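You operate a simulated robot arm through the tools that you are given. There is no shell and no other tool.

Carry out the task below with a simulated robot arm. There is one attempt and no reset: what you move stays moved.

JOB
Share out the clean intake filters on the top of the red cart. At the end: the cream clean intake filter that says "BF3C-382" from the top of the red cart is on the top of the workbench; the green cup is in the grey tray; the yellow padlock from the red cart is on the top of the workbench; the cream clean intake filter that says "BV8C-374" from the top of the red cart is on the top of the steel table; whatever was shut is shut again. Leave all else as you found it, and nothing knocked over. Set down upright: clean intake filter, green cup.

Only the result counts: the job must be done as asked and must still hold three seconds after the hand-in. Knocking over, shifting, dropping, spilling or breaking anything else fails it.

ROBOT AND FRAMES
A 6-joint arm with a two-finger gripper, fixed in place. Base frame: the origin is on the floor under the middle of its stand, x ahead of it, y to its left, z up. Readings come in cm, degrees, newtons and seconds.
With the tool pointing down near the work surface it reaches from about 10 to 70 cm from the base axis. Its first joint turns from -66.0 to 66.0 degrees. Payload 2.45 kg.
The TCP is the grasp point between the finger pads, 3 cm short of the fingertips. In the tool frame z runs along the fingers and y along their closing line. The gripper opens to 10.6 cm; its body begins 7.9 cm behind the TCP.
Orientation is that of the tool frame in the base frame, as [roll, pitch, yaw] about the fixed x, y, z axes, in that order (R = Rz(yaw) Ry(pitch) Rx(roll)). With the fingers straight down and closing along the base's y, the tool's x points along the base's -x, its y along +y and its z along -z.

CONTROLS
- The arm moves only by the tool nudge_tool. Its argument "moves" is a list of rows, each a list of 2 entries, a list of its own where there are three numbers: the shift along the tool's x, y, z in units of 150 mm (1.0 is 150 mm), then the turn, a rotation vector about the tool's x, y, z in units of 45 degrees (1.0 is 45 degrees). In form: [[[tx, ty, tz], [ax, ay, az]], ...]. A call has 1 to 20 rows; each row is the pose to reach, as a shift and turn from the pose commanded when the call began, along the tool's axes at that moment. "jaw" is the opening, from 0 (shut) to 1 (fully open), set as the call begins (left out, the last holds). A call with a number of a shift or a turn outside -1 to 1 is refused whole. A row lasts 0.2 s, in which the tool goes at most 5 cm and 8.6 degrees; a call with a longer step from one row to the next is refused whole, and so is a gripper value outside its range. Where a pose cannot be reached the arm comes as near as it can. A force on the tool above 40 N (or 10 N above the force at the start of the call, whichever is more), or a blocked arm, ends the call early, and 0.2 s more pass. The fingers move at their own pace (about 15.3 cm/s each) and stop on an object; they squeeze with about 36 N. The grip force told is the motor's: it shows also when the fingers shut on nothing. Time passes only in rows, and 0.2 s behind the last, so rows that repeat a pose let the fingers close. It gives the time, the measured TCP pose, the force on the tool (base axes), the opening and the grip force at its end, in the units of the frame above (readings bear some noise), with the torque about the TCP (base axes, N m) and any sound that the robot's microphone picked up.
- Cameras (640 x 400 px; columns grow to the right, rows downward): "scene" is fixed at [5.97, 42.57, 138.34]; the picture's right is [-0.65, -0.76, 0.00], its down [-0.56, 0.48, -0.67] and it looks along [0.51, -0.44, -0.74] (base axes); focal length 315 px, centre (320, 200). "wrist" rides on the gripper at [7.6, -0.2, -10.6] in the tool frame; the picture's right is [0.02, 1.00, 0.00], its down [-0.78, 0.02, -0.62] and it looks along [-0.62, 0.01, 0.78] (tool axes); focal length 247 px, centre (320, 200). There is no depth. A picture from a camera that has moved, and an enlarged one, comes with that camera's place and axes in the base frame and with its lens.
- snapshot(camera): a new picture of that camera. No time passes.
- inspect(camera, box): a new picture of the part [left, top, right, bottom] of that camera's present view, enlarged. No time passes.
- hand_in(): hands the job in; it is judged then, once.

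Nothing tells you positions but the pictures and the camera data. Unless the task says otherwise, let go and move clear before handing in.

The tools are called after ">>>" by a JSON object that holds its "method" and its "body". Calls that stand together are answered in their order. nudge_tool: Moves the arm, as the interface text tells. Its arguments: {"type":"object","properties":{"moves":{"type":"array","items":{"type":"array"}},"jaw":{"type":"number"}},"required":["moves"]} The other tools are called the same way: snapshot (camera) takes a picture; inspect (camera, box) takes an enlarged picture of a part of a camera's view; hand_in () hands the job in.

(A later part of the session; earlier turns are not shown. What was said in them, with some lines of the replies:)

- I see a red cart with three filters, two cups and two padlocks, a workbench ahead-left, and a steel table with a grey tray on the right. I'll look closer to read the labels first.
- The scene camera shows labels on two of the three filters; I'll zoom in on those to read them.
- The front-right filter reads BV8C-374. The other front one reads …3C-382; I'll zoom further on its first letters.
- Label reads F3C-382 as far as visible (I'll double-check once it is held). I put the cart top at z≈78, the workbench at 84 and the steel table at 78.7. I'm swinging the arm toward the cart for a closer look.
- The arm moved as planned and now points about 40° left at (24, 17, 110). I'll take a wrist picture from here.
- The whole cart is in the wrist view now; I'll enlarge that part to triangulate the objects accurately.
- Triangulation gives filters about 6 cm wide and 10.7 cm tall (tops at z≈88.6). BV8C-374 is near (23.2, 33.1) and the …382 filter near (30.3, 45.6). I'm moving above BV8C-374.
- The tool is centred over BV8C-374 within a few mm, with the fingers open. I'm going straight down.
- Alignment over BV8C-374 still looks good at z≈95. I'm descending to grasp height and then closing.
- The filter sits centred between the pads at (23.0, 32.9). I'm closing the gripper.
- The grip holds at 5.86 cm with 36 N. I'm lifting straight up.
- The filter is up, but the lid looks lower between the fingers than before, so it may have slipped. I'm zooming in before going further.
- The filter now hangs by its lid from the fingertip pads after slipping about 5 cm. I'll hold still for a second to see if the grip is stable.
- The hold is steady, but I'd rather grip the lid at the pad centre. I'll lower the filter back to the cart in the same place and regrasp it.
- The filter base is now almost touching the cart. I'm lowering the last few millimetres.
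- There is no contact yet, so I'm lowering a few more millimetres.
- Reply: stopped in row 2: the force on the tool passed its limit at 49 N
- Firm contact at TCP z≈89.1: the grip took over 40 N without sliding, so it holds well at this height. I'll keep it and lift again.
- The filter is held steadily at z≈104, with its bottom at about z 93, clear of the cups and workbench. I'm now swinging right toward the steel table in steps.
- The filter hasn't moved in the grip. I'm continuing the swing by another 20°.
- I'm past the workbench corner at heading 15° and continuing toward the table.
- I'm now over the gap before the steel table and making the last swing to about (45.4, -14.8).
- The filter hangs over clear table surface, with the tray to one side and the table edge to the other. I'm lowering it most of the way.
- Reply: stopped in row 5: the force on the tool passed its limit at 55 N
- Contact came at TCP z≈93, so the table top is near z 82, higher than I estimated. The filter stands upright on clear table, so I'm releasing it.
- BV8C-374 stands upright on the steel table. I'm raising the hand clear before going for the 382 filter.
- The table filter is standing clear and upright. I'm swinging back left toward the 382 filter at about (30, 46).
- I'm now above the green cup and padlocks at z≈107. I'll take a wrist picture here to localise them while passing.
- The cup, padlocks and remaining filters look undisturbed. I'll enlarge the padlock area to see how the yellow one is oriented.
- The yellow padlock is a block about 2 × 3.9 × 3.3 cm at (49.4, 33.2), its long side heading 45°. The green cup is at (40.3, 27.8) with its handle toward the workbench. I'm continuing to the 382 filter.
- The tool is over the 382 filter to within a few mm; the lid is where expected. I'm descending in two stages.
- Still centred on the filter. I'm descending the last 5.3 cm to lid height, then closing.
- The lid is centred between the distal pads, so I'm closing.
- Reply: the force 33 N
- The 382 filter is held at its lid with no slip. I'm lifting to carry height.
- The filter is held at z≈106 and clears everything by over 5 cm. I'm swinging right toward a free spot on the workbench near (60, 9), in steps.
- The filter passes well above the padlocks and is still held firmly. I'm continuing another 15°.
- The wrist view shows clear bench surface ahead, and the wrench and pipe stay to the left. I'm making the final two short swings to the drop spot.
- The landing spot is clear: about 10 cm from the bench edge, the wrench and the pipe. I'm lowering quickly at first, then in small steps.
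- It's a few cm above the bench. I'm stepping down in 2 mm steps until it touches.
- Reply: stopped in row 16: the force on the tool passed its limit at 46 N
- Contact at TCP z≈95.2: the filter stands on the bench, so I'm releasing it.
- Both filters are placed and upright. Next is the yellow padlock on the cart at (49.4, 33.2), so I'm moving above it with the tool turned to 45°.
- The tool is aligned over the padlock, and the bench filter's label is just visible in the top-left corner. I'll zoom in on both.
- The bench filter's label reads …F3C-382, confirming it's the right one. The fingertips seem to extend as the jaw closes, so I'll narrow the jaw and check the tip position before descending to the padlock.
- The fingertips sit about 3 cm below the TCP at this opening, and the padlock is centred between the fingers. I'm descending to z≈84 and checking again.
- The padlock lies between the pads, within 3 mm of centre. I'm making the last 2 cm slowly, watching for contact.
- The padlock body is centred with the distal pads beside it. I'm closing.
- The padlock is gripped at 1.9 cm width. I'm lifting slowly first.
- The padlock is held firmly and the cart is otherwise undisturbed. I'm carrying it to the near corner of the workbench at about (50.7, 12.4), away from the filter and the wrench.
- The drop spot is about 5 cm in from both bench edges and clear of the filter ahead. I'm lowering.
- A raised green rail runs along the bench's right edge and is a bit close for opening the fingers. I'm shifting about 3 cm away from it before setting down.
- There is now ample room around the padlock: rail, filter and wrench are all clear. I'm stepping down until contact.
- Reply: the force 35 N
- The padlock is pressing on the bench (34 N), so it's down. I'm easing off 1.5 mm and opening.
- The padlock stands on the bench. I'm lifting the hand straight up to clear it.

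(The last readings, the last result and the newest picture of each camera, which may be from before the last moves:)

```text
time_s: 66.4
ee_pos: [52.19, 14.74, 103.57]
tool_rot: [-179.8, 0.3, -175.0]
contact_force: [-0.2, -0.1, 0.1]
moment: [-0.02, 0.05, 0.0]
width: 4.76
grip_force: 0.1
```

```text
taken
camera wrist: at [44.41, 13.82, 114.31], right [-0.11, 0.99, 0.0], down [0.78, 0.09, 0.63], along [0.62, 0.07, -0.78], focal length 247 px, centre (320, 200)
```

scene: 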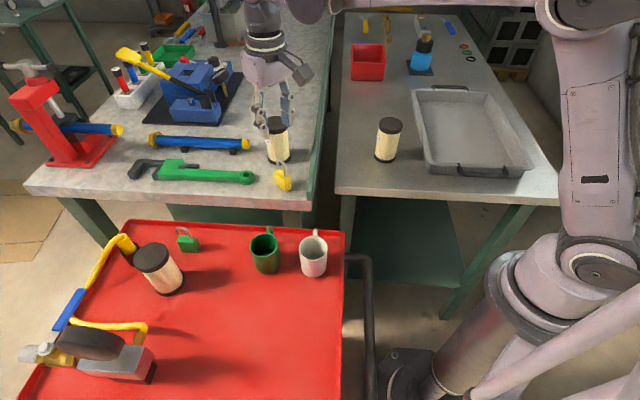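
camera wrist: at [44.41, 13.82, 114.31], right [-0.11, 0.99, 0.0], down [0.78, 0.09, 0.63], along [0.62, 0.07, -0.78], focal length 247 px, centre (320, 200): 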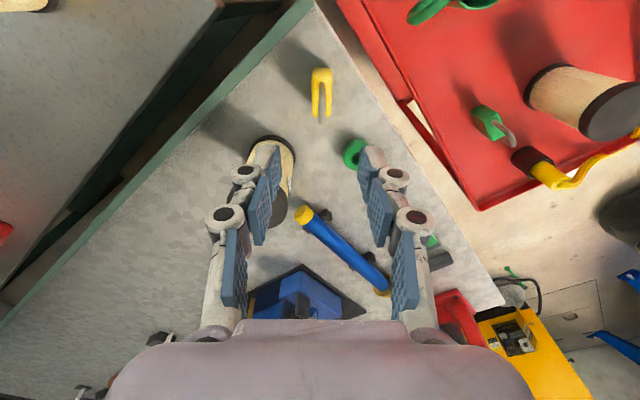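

The yellow padlock is standing on the bench and everything else is undisturbed. I'm now moving over the green cup with the tool turned so the fingers miss its handle.

>>> {"method": "nudge_tool", "body": {"moves": [[[0.143, 0.187, 0], [0, 0, 0.111]], [[0.286, 0.375, 0], [0, 0, 0.222]], [[0.428, 0.562, 0], [0, 0, 0.333]], [[0.571, 0.75, 0], [0, 0, 0.445]], [[0.714, 0.937, 0], [0, 0, 0.556]], [[0.714, 0.937, 0], [0, 0, 0.556]]], "jaw": 0.75}}

>>> {"method": "snapshot", "body": {"camera": "wrist"}}

>>> {"method": "snapshot", "body": {"camera": "scene"}}

```text
time_s: 67.8
ee_pos: [40.06, 27.83, 103.49]
tool_rot: [179.8, 0.3, 159.9]
contact_force: [-0.5, 0.2, 0.5]
moment: [0.01, 0.0, -0.01]
width: 7.95
grip_force: 0.1
```

```text
taken
camera wrist: at [32.7, 30.28, 114.3], right [0.32, 0.95, 0.0], down [0.74, -0.25, 0.63], along [0.59, -0.2, -0.78], focal length 247 px, centre (320, 200)
```

wrist: 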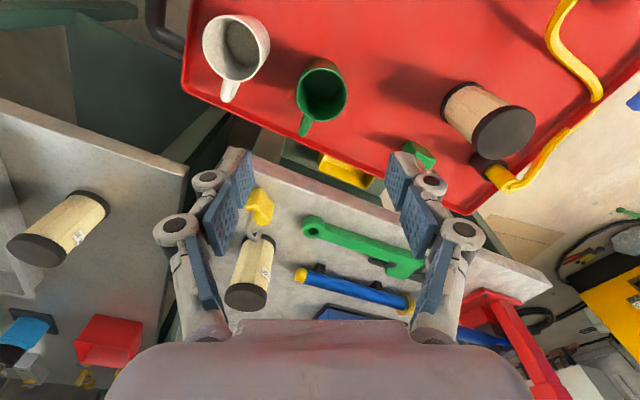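

```text
taken
```

scene: 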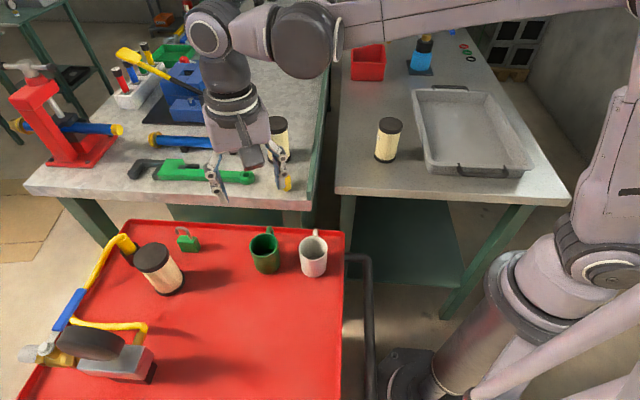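

This view shows both cups and both placed filters. I'll zoom in on the cups and the labels.

>>> {"method": "inspect", "body": {"camera": "wrist", "box": [190, 0, 370, 150]}}

>>> {"method": "inspect", "body": {"camera": "wrist", "box": [220, 180, 300, 320]}}

```text
2.67 times, centred on (280, 75) of wrist
camera zoom: at [32.7, 30.28, 114.3], right [0.32, 0.95, 0.0], down [0.74, -0.25, 0.63], along [0.59, -0.2, -0.78], focal length 659 px, centre (427, 533)
```

zoom: 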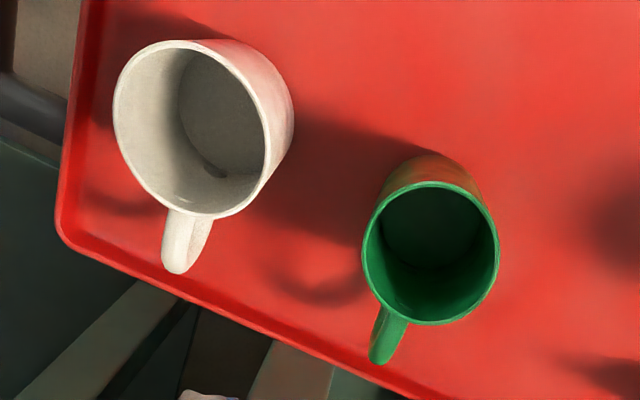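

```text
2.86 times, centred on (260, 250) of wrist
camera zoom: at [32.7, 30.28, 114.3], right [0.32, 0.95, 0.0], down [0.74, -0.25, 0.63], along [0.59, -0.2, -0.78], focal length 706 px, centre (491, 57)
```

zoom: 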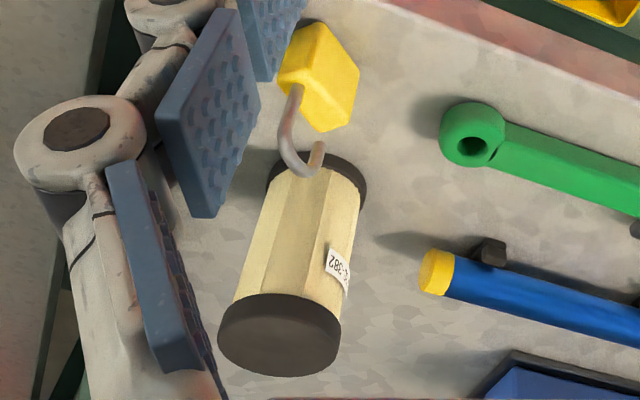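

The cup is empty and centred under the tool, with its handle about 64° away from either finger. I'm descending.

>>> {"method": "nudge_tool", "body": {"moves": [[[0, 0, 0.2], [0, 0, 0]], [[0, 0, 0.4], [0, 0, 0]], [[0, 0, 0.6], [0, 0, 0]], [[0, 0, 0.75], [0, 0, 0]], [[0, 0, 0.85], [0, 0, 0]], [[0, 0, 0.85], [0, 0, 0]]]}}

>>> {"method": "snapshot", "body": {"camera": "wrist"}}

>>> {"method": "inspect", "body": {"camera": "scene", "box": [200, 180, 350, 300]}}

```text
time_s: 69.2
ee_pos: [40.14, 27.99, 90.74]
tool_rot: [179.9, 0.4, 160.0]
contact_force: [-0.2, 1.1, -0.4]
moment: [0.01, -0.03, 0.0]
width: 7.95
grip_force: 0.1
```

```text
taken
camera wrist: at [32.79, 30.28, 101.49], right [0.32, 0.95, 0.0], down [0.74, -0.25, 0.63], along [0.59, -0.2, -0.78], focal length 247 px, centre (320, 200)
```

wrist: 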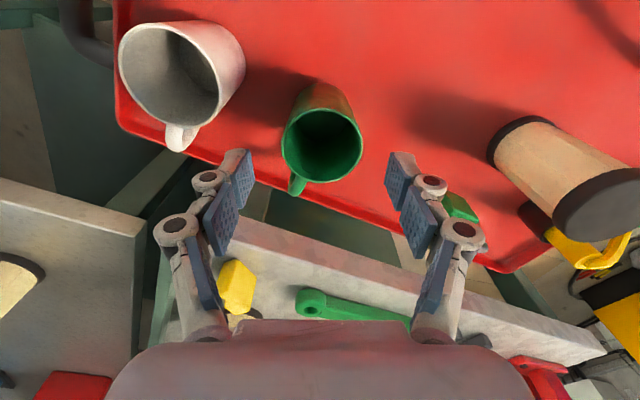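

```text
3.33 times, centred on (275, 240) of scene
camera zoom: at [5.97, 42.57, 138.34], right [-0.65, -0.76, 0.0], down [-0.56, 0.48, -0.67], along [0.51, -0.44, -0.74], focal length 1051 px, centre (470, 67)
```

zoom: 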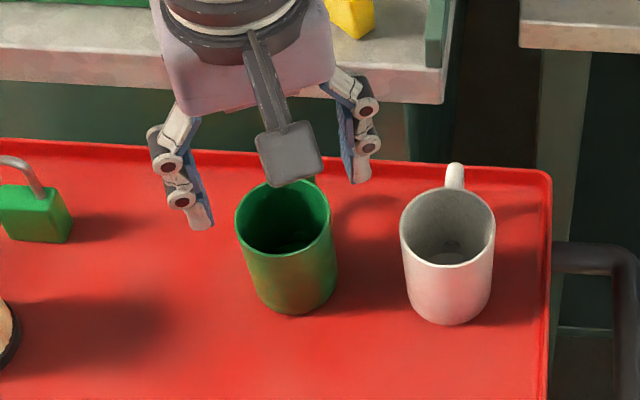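

The fingers straddle the cup evenly and clear the white mug. I'm descending to mid-cup height.

>>> {"method": "nudge_tool", "body": {"moves": [[[0, 0, 0.15], [0, 0, 0]], [[0, 0, 0.3], [0, 0, 0]], [[0, 0, 0.45], [0, 0, 0]], [[0, 0, 0.515], [0, 0, 0]], [[0, 0, 0.515], [0, 0, 0]]]}}

>>> {"method": "snapshot", "body": {"camera": "wrist"}}

>>> {"method": "inspect", "body": {"camera": "scene", "box": [200, 180, 350, 300]}}

```text
time_s: 70.4
ee_pos: [40.2, 27.92, 83.04]
tool_rot: [179.9, 0.2, 160.1]
contact_force: [-0.1, 0.0, 0.0]
moment: [0.02, 0.02, 0.03]
width: 7.91
grip_force: 0.1
```

```text
taken
camera wrist: at [32.87, 30.24, 93.69], right [0.32, 0.95, 0.0], down [0.74, -0.25, 0.63], along [0.59, -0.2, -0.78], focal length 247 px, centre (320, 200)
```

wrist: 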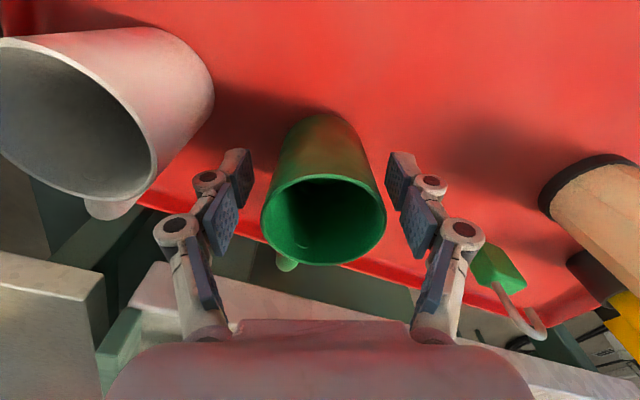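

```text
3.33 times, centred on (275, 240) of scene
camera zoom: at [5.97, 42.57, 138.34], right [-0.65, -0.76, 0.0], down [-0.56, 0.48, -0.67], along [0.51, -0.44, -0.74], focal length 1051 px, centre (470, 67)
```

zoom: 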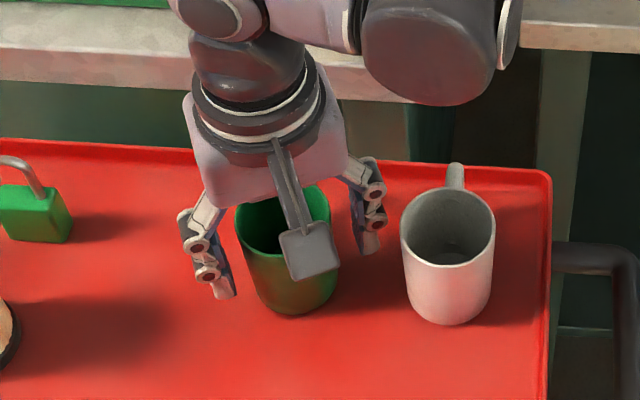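

Both fingers are beside the cup wall and the handle is outside them. I'm closing gently.

>>> {"method": "nudge_tool", "body": {"moves": [[[0, 0, 0], [0, 0, 0]], [[0, 0, 0], [0, 0, 0]], [[0, 0, 0], [0, 0, 0]], [[0, 0, 0], [0, 0, 0]]], "jaw": 0}}

>>> {"method": "snapshot", "body": {"camera": "wrist"}}

>>> {"method": "inspect", "body": {"camera": "scene", "box": [200, 180, 350, 300]}}

```text
time_s: 71.4
ee_pos: [40.25, 27.78, 83.09]
tool_rot: [179.8, 0.3, 159.9]
contact_force: [-0.3, 1.2, 0.1]
moment: [0.0, -0.01, -0.01]
width: 5.4
grip_force: 36.1
```

```text
taken
camera wrist: at [32.87, 30.25, 93.71], right [0.32, 0.95, 0.0], down [0.74, -0.25, 0.63], along [0.59, -0.2, -0.78], focal length 247 px, centre (320, 200)
```

wrist: 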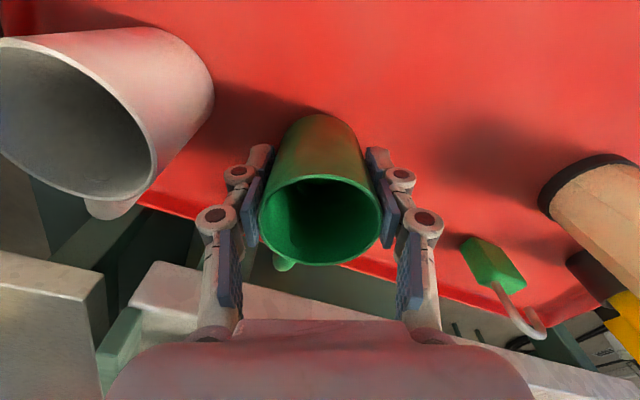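

```text
3.33 times, centred on (275, 240) of scene
camera zoom: at [5.97, 42.58, 138.34], right [-0.65, -0.76, 0.0], down [-0.56, 0.48, -0.67], along [0.51, -0.44, -0.74], focal length 1051 px, centre (470, 67)
```

zoom: 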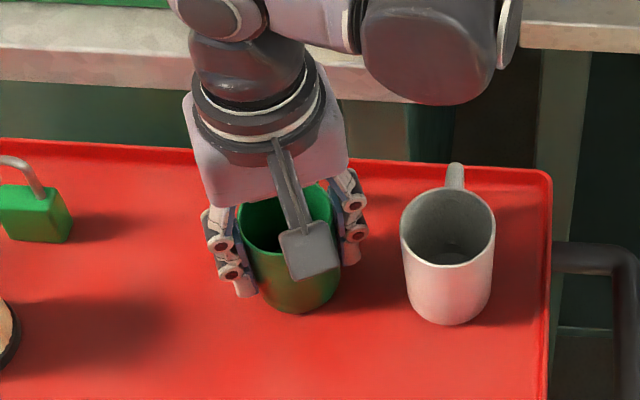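

The cup is gripped at 5.4 cm with no side force. I'm lifting slowly, then checking for slip.

>>> {"method": "nudge_tool", "body": {"moves": [[[0, 0, -0.05], [0, 0, 0]], [[0, 0, -0.12], [0, 0, 0]], [[0, 0, -0.2], [0, 0, 0]], [[0, 0, -0.2], [0, 0, 0]]]}}

>>> {"method": "snapshot", "body": {"camera": "wrist"}}

```text
time_s: 72.4
ee_pos: [40.15, 28.15, 86.12]
tool_rot: [179.9, 0.3, 160.0]
contact_force: [0.2, -0.1, -0.5]
moment: [-0.01, 0.01, 0.0]
width: 5.35
grip_force: 36.4
```

```text
taken
camera wrist: at [32.8, 30.4, 96.87], right [0.32, 0.95, 0.0], down [0.74, -0.25, 0.63], along [0.59, -0.2, -0.78], focal length 247 px, centre (320, 200)
```

wrist: 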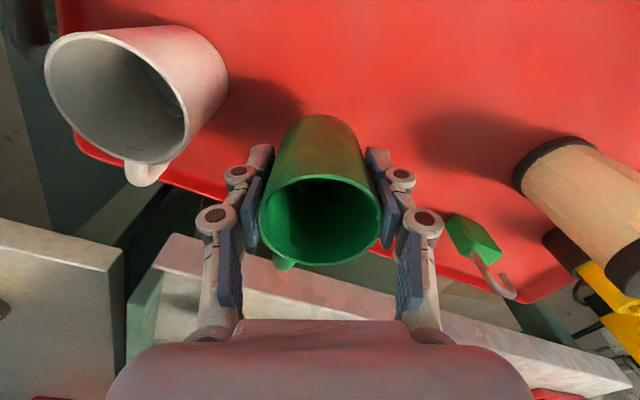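

The cup is held firmly with no slip. I'm lifting it fully, then swinging toward the grey tray.

>>> {"method": "nudge_tool", "body": {"moves": [[[0, 0, -0.1], [0, 0, 0]], [[0, 0, -0.3], [0, 0, 0]], [[0, 0, -0.5], [0, 0, 0]], [[0, 0, -0.7], [0, 0, 0]], [[0, 0, -0.9], [0, 0, 0]], [[0, 0, -1.0], [0, 0, 0]], [[0, 0, -1.0], [0, 0, 0]]]}}

>>> {"method": "nudge_tool", "body": {"moves": [[[-0.064, -0.07, -0.05], [0, 0, 0.018]], [[-0.225, -0.246, -0.1], [0, 0, 0.062]], [[-0.385, -0.422, -0.15], [0, 0, 0.107]], [[-0.546, -0.598, -0.2], [0, 0, 0.151]], [[-0.642, -0.703, -0.2], [0, 0, 0.178]], [[-0.642, -0.703, -0.2], [0, 0, 0.178]]]}}

>>> {"method": "snapshot", "body": {"camera": "wrist"}}

```text
time_s: 74.0
ee_pos: [40.12, 28.09, 101.09]
tool_rot: [180.0, 0.2, 160.0]
contact_force: [0.8, -0.2, -0.5]
moment: [-0.01, 0.02, 0.0]
width: 5.35
grip_force: 35.6
```

```text
time_s: 75.4
ee_pos: [45.66, 14.84, 104.18]
tool_rot: [179.9, 0.3, 152.0]
contact_force: [0.2, 1.0, -0.9]
moment: [0.01, 0.03, -0.02]
width: 5.37
grip_force: 36.1
```

```text
taken
camera wrist: at [38.61, 18.13, 114.8], right [0.45, 0.89, 0.0], down [0.7, -0.35, 0.63], along [0.56, -0.28, -0.78], focal length 247 px, centre (320, 200)
```

wrist: 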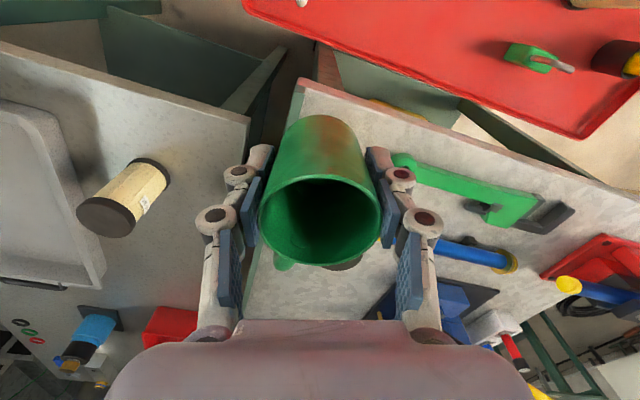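

The cup is held steadily over the bench corner. I'm continuing the swing toward the tray.

>>> {"method": "nudge_tool", "body": {"moves": [[[-0.054, -0.083, 0], [0, 0, 0.018]], [[-0.19, -0.291, 0], [0, 0, 0.062]], [[-0.326, -0.499, 0], [0, 0, 0.107]], [[-0.462, -0.706, 0], [0, 0, 0.151]], [[-0.544, -0.831, 0], [0, 0, 0.178]], [[-0.544, -0.831, 0], [0, 0, 0.178]]]}}

>>> {"method": "nudge_tool", "body": {"moves": [[[-0.038, -0.089, 0], [0, 0, 0.018]], [[-0.133, -0.313, 0], [0, 0, 0.062]], [[-0.229, -0.536, 0], [0, 0, 0.107]], [[-0.324, -0.759, 0], [0, 0, 0.151]], [[-0.381, -0.893, 0], [0, 0, 0.178]], [[-0.381, -0.893, 0], [0, 0, 0.178]]]}}

>>> {"method": "nudge_tool", "body": {"moves": [[[-0.035, -0.091, 0], [0, 0, 0.018]], [[-0.121, -0.318, 0], [0, 0, 0.062]], [[-0.207, -0.545, 0], [0, 0, 0.107]], [[-0.293, -0.773, 0], [0, 0, 0.151]], [[-0.345, -0.909, 0], [0, 0, 0.178]], [[-0.345, -0.909, 0], [0, 0, 0.178]]]}}

>>> {"method": "snapshot", "body": {"camera": "wrist"}}

>>> {"method": "snapshot", "body": {"camera": "scene"}}

```text
time_s: 76.8
ee_pos: [46.85, 0.14, 104.09]
tool_rot: [179.9, 0.3, 143.9]
contact_force: [-0.3, -0.1, -1.4]
moment: [-0.03, 0.0, -0.02]
width: 5.37
grip_force: 36.1
```

```text
time_s: 78.2
ee_pos: [43.58, -14.26, 104.14]
tool_rot: [179.8, 0.2, 135.9]
contact_force: [0.7, 0.1, -0.7]
moment: [0.01, 0.0, -0.02]
width: 5.37
grip_force: 35.9
```

```text
time_s: 79.6
ee_pos: [37.85, -27.54, 104.19]
tool_rot: [179.8, 0.2, 128.0]
contact_force: [-0.7, 0.9, -0.6]
moment: [0.02, -0.01, -0.02]
width: 5.34
grip_force: 36.2
```

```text
taken
camera wrist: at [32.82, -21.77, 114.86], right [0.78, 0.63, 0.0], down [0.49, -0.61, 0.62], along [0.4, -0.48, -0.78], focal length 247 px, centre (320, 200)
```

wrist: 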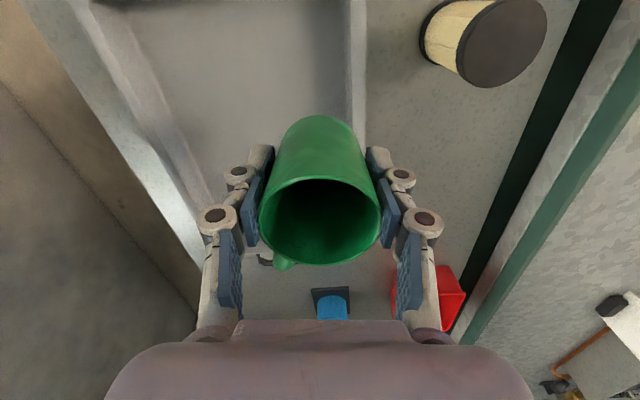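

```text
taken
```

scene: 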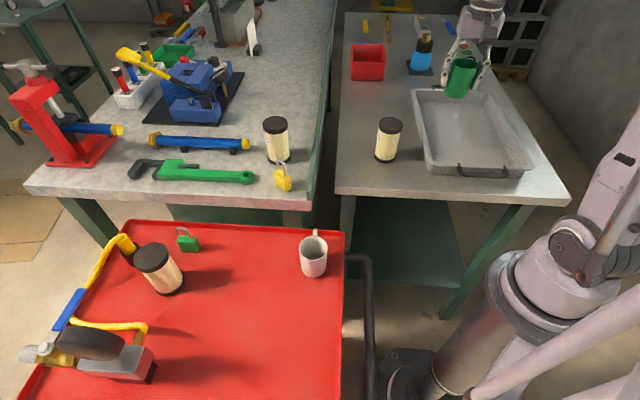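

The cup hangs over the left part of the tray. I'm shifting to the tray's middle at about (33.5, -35.5).

>>> {"method": "nudge_tool", "body": {"moves": [[[-0.05, -0.11, 0], [0, 0, 0.036]], [[-0.12, -0.277, 0], [0, 0, 0.089]], [[-0.19, -0.444, 0], [0, 0, 0.142]], [[-0.24, -0.555, 0], [0, 0, 0.178]], [[-0.24, -0.555, 0], [0, 0, 0.178]]]}}

>>> {"method": "nudge_tool", "body": {"moves": [[[0, 0, 0.1], [0, 0, 0]], [[0, 0, 0.3], [0, 0, 0]], [[0, 0, 0.5], [0, 0, 0]], [[0, 0, 0.65], [0, 0, 0]], [[0, 0, 0.7], [0, 0, 0]], [[0, 0, 0.7], [0, 0, 0]]]}}

>>> {"method": "snapshot", "body": {"camera": "wrist"}}

>>> {"method": "inspect", "body": {"camera": "scene", "box": [390, 40, 560, 190]}}

```text
time_s: 80.8
ee_pos: [33.55, -35.51, 104.18]
tool_rot: [179.7, 0.2, 119.9]
contact_force: [-0.3, 0.2, -0.5]
moment: [-0.01, 0.01, -0.01]
width: 5.36
grip_force: 36.1
```

```text
time_s: 82.2
ee_pos: [33.56, -35.61, 93.53]
tool_rot: [179.8, 0.2, 119.9]
contact_force: [-0.5, 0.1, -1.8]
moment: [0.01, -0.02, 0.01]
width: 5.37
grip_force: 36.1
```

```text
taken
camera wrist: at [29.52, -29.2, 104.32], right [0.86, 0.52, 0.0], down [0.4, -0.67, 0.62], along [0.33, -0.53, -0.78], focal length 247 px, centre (320, 200)
```

wrist: 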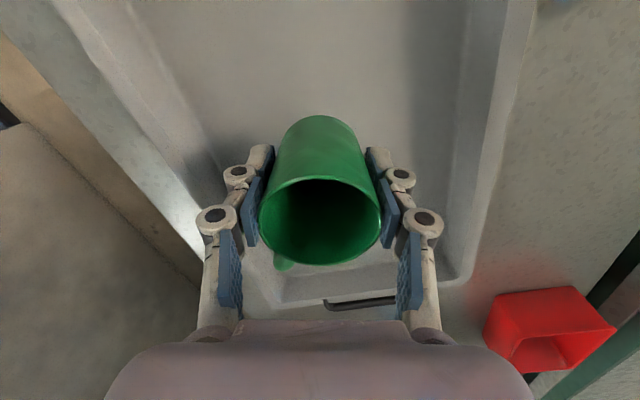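

```text
2.67 times, centred on (475, 115) of scene
camera zoom: at [5.97, 42.57, 138.34], right [-0.65, -0.76, 0.0], down [-0.56, 0.48, -0.67], along [0.51, -0.44, -0.74], focal length 841 px, centre (-93, 427)
```

zoom: 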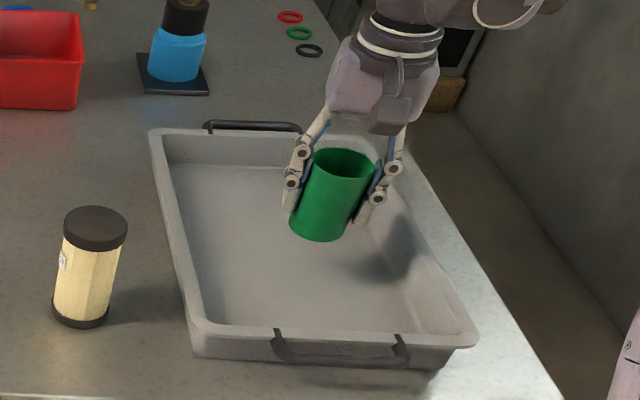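

The cup is above the tray floor, about 9 cm or more from every wall. I'm lowering until contact.

>>> {"method": "nudge_tool", "body": {"moves": [[[0, 0, 0.06], [0, 0, 0]], [[0, 0, 0.14], [0, 0, 0]], [[0, 0, 0.2], [0, 0, 0]], [[0, 0, 0.24], [0, 0, 0]], [[0, 0, 0.26], [0, 0, 0]], [[0, 0, 0.275], [0, 0, 0]], [[0, 0, 0.29], [0, 0, 0]], [[0, 0, 0.3], [0, 0, 0]], [[0, 0, 0.31], [0, 0, 0]], [[0, 0, 0.32], [0, 0, 0]], [[0, 0, 0.33], [0, 0, 0]], [[0, 0, 0.34], [0, 0, 0]], [[0, 0, 0.35], [0, 0, 0]], [[0, 0, 0.36], [0, 0, 0]], [[0, 0, 0.37], [0, 0, 0]], [[0, 0, 0.38], [0, 0, 0]], [[0, 0, 0.39], [0, 0, 0]], [[0, 0, 0.4], [0, 0, 0]]]}}

>>> {"method": "inspect", "body": {"camera": "scene", "box": [390, 40, 560, 190]}}

```text
time_s: 86.0
ee_pos: [33.57, -35.56, 87.51]
tool_rot: [179.8, 0.3, 119.8]
contact_force: [0.6, 0.2, -0.6]
moment: [0.01, 0.03, -0.01]
width: 5.36
grip_force: 36.1
```

```text
2.67 times, centred on (475, 115) of scene
camera zoom: at [5.97, 42.57, 138.34], right [-0.65, -0.76, 0.0], down [-0.56, 0.48, -0.67], along [0.51, -0.44, -0.74], focal length 841 px, centre (-93, 427)
```

zoom: 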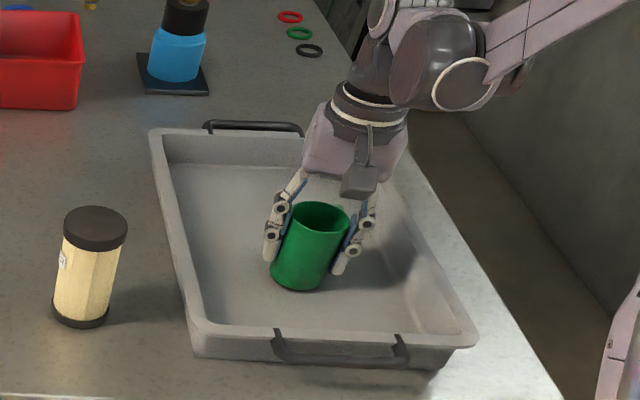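

No contact yet at z≈87.5, so I'm continuing in 1.5 mm steps.

>>> {"method": "nudge_tool", "body": {"moves": [[[0, 0, 0.01], [0, 0, 0]], [[0, 0, 0.02], [0, 0, 0]], [[0, 0, 0.03], [0, 0, 0]], [[0, 0, 0.04], [0, 0, 0]], [[0, 0, 0.05], [0, 0, 0]], [[0, 0, 0.06], [0, 0, 0]], [[0, 0, 0.07], [0, 0, 0]], [[0, 0, 0.08], [0, 0, 0]], [[0, 0, 0.09], [0, 0, 0]], [[0, 0, 0.1], [0, 0, 0]]]}}

>>> {"method": "inspect", "body": {"camera": "scene", "box": [390, 40, 560, 190]}}

```text
time_s: 88.2
ee_pos: [33.59, -35.56, 86.12]
tool_rot: [179.7, 0.2, 119.9]
contact_force: [-0.4, 3.6, 30.0]
moment: [-0.17, -0.01, 0.0]
width: 5.33
grip_force: 35.9
```

```text
2.67 times, centred on (475, 115) of scene
camera zoom: at [5.94, 42.62, 138.33], right [-0.65, -0.76, 0.0], down [-0.56, 0.48, -0.67], along [0.51, -0.44, -0.74], focal length 841 px, centre (-93, 427)
```

zoom: 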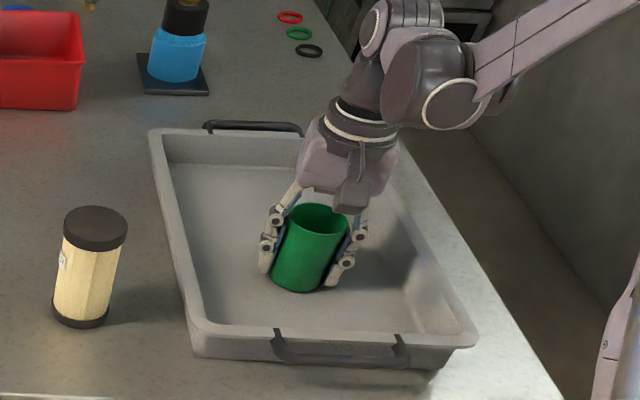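

The cup is down (30 N of contact). I'm easing off slightly and opening the fingers.

>>> {"method": "nudge_tool", "body": {"moves": [[[0, 0, -0.012], [0, 0, 0]], [[0, 0, -0.012], [0, 0, 0]]]}}

>>> {"method": "nudge_tool", "body": {"moves": [[[0, 0, 0], [0, 0, 0]], [[0, 0, 0], [0, 0, 0]], [[0, 0, 0], [0, 0, 0]]], "jaw": 0.75}}

>>> {"method": "snapshot", "body": {"camera": "wrist"}}

>>> {"method": "inspect", "body": {"camera": "scene", "box": [390, 40, 560, 190]}}

```text
time_s: 88.8
ee_pos: [33.52, -35.62, 86.11]
tool_rot: [179.9, 0.2, 119.9]
contact_force: [-0.3, 0.3, -0.3]
moment: [0.0, -0.03, -0.02]
width: 5.28
grip_force: 35.8
```

```text
time_s: 89.6
ee_pos: [33.64, -35.58, 86.25]
tool_rot: [179.8, 0.2, 120.0]
contact_force: [-0.3, -0.8, 0.5]
moment: [0.0, 0.03, 0.01]
width: 7.95
grip_force: 0.2
```

```text
taken
camera wrist: at [29.53, -29.19, 96.96], right [0.86, 0.52, 0.0], down [0.4, -0.67, 0.62], along [0.33, -0.53, -0.78], focal length 247 px, centre (320, 200)
```

wrist: 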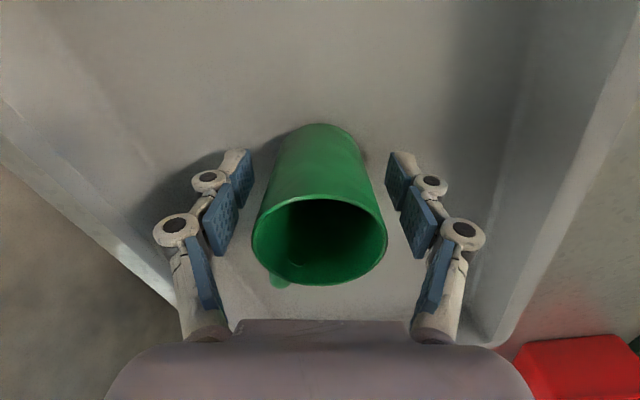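

```text
2.67 times, centred on (475, 115) of scene
camera zoom: at [5.97, 42.57, 138.34], right [-0.65, -0.76, 0.0], down [-0.56, 0.48, -0.67], along [0.51, -0.44, -0.74], focal length 841 px, centre (-93, 427)
```

zoom: 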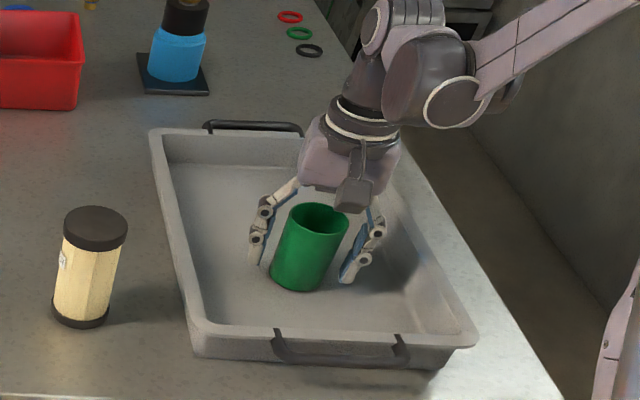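

The cup stands upright in the tray and the fingers are clear of it. I'm raising the hand straight up.

>>> {"method": "nudge_tool", "body": {"moves": [[[0, 0, -0.05], [0, 0, 0]], [[0, 0, -0.2], [0, 0, 0]], [[0, 0, -0.4], [0, 0, 0]], [[0, 0, -0.65], [0, 0, 0]], [[0, 0, -0.9], [0, 0, 0]], [[0, 0, -1.0], [0, 0, 0]], [[0, 0, -1.0], [0, 0, 0]]]}}

>>> {"method": "nudge_tool", "body": {"moves": [[[0.1, 0, -0.2], [0, 0, 0]], [[0.2, 0, -0.4], [0, 0, 0]], [[0.3, 0, -0.5], [0, 0, 0]], [[0.3, 0, -0.5], [0, 0, 0]]]}}

>>> {"method": "snapshot", "body": {"camera": "scene"}}

>>> {"method": "snapshot", "body": {"camera": "wrist"}}

```text
time_s: 91.2
ee_pos: [33.68, -35.57, 101.28]
tool_rot: [179.8, 0.2, 120.0]
contact_force: [0.1, -0.4, -0.2]
moment: [0.0, -0.04, 0.03]
width: 7.96
grip_force: 0.1
```

```text
time_s: 92.2
ee_pos: [31.29, -31.77, 108.66]
tool_rot: [179.8, 0.2, 119.8]
contact_force: [0.0, 0.1, -0.1]
moment: [-0.01, 0.0, 0.03]
width: 7.95
grip_force: 0.1
```

```text
taken
```

scene: 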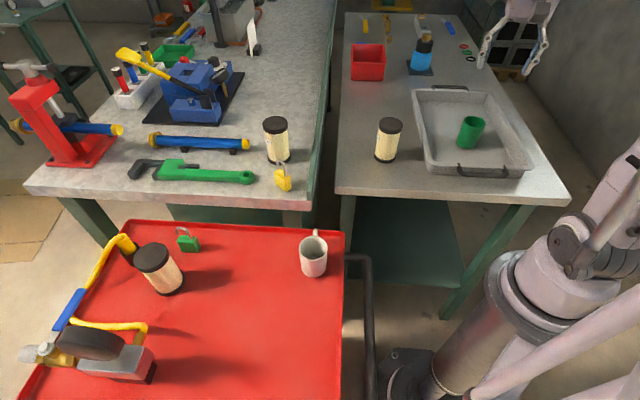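

```text
taken
camera wrist: at [27.19, -25.33, 119.33], right [0.86, 0.52, 0.0], down [0.4, -0.67, 0.62], along [0.33, -0.53, -0.78], focal length 247 px, centre (320, 200)
```

wrist: 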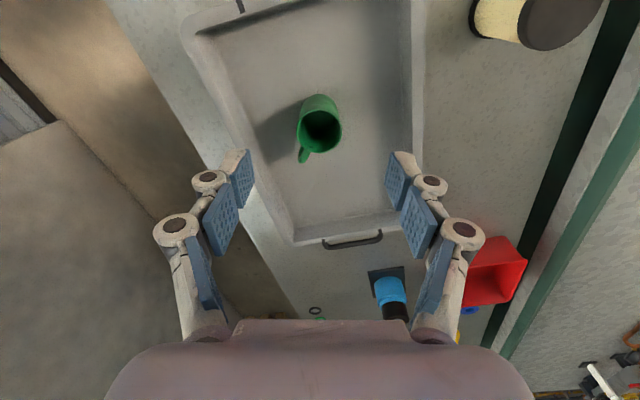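

All four items look placed. One last zoom on the bench, tray and cart before handing in.

>>> {"method": "inspect", "body": {"camera": "scene", "box": [240, 100, 330, 200]}}

>>> {"method": "inspect", "body": {"camera": "scene", "box": [360, 80, 540, 190]}}

>>> {"method": "inspect", "body": {"camera": "scene", "box": [20, 210, 360, 400]}}

>>> {"method": "inspect", "body": {"camera": "scene", "box": [260, 125, 290, 150]}}

```text
4.00 times, centred on (285, 150) of scene
camera zoom: at [5.97, 42.58, 138.34], right [-0.65, -0.76, 0.0], down [-0.56, 0.48, -0.67], along [0.51, -0.44, -0.74], focal length 1261 px, centre (460, 400)
```

zoom: 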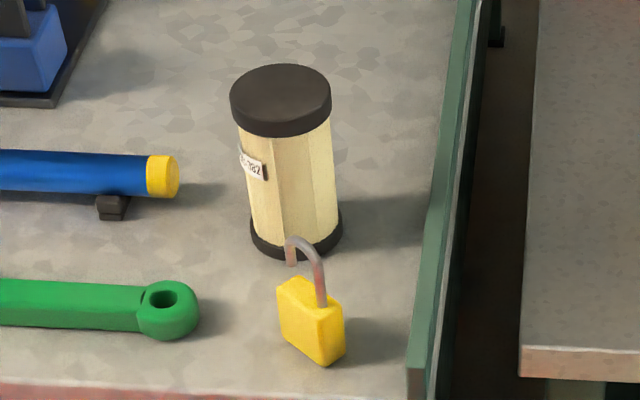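

```text
3.56 times, centred on (450, 135) of scene
camera zoom: at [5.97, 42.58, 138.34], right [-0.65, -0.76, 0.0], down [-0.56, 0.48, -0.67], along [0.51, -0.44, -0.74], focal length 1121 px, centre (-142, 431)
```

zoom: 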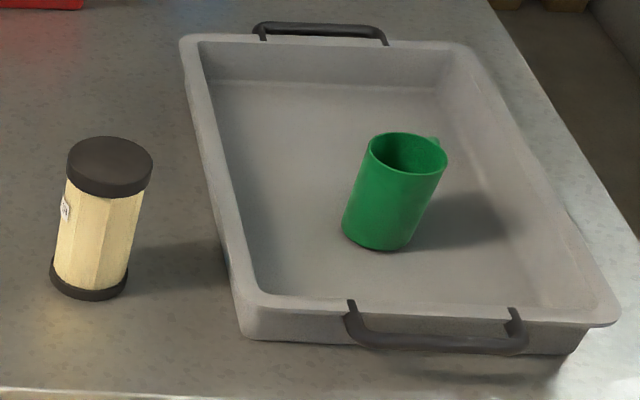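

```text
1.88 times, centred on (190, 305) of scene
camera zoom: at [5.97, 42.58, 138.34], right [-0.65, -0.76, 0.0], down [-0.56, 0.48, -0.67], along [0.51, -0.44, -0.74], focal length 594 px, centre (565, 2)
```

zoom: 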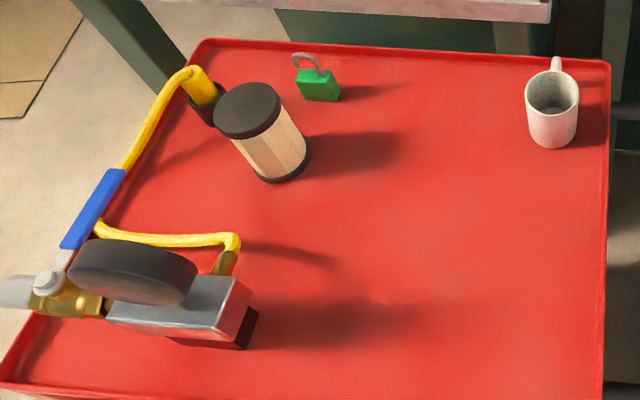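

```text
16.00 times, centred on (275, 138) of scene
camera zoom: at [5.97, 42.58, 138.34], right [-0.65, -0.76, 0.0], down [-0.56, 0.48, -0.67], along [0.51, -0.44, -0.74], focal length 5045 px, centre (1040, 1200)
```

zoom: 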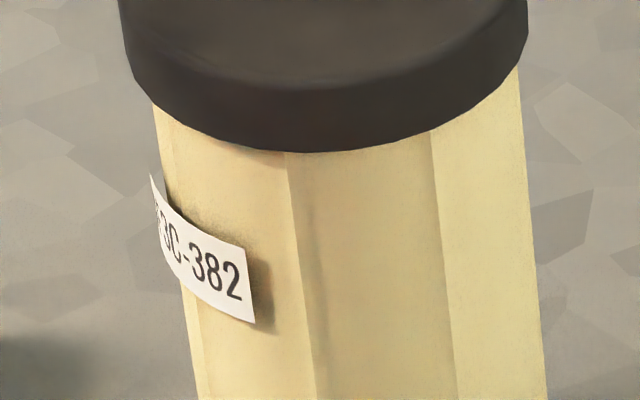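

BF3C-382 and the yellow padlock are standing on the workbench and BV8C-374 is on the steel table. The green cup is upright in the grey tray. The rest is where it was, nothing was opened and the hand is clear, so I'm handing in.

>>> {"method": "hand_in", "body": {}}

```text
The job is handed in.
```

I've handed the job in. In the last pictures before that, everything asked for was in place:

| Item | Where it is now |
|---|---|
| Filter "BF3C-382" | Upright on the workbench |
| Yellow padlock | On the workbench, near its front corner |
| Filter "BV8C-374" | Upright on the steel table |
| Green cup | Upright in the grey tray |

- **Label on BF3C-382:** I read "F3C-382" clearly. The first letter was only partly visible. I never saw the label on the third filter, which stayed on the cart.
- **Slip while lifting:** BV8C-374 slid about 5 cm in the gripper on the first lift. I set it back down on the cart in the same spot, then lifted it again and it held.
- **Everything else:** Nothing was opened, so there was nothing to shut. In the final pictures nothing had been knocked over, and I saw nothing else out of place.
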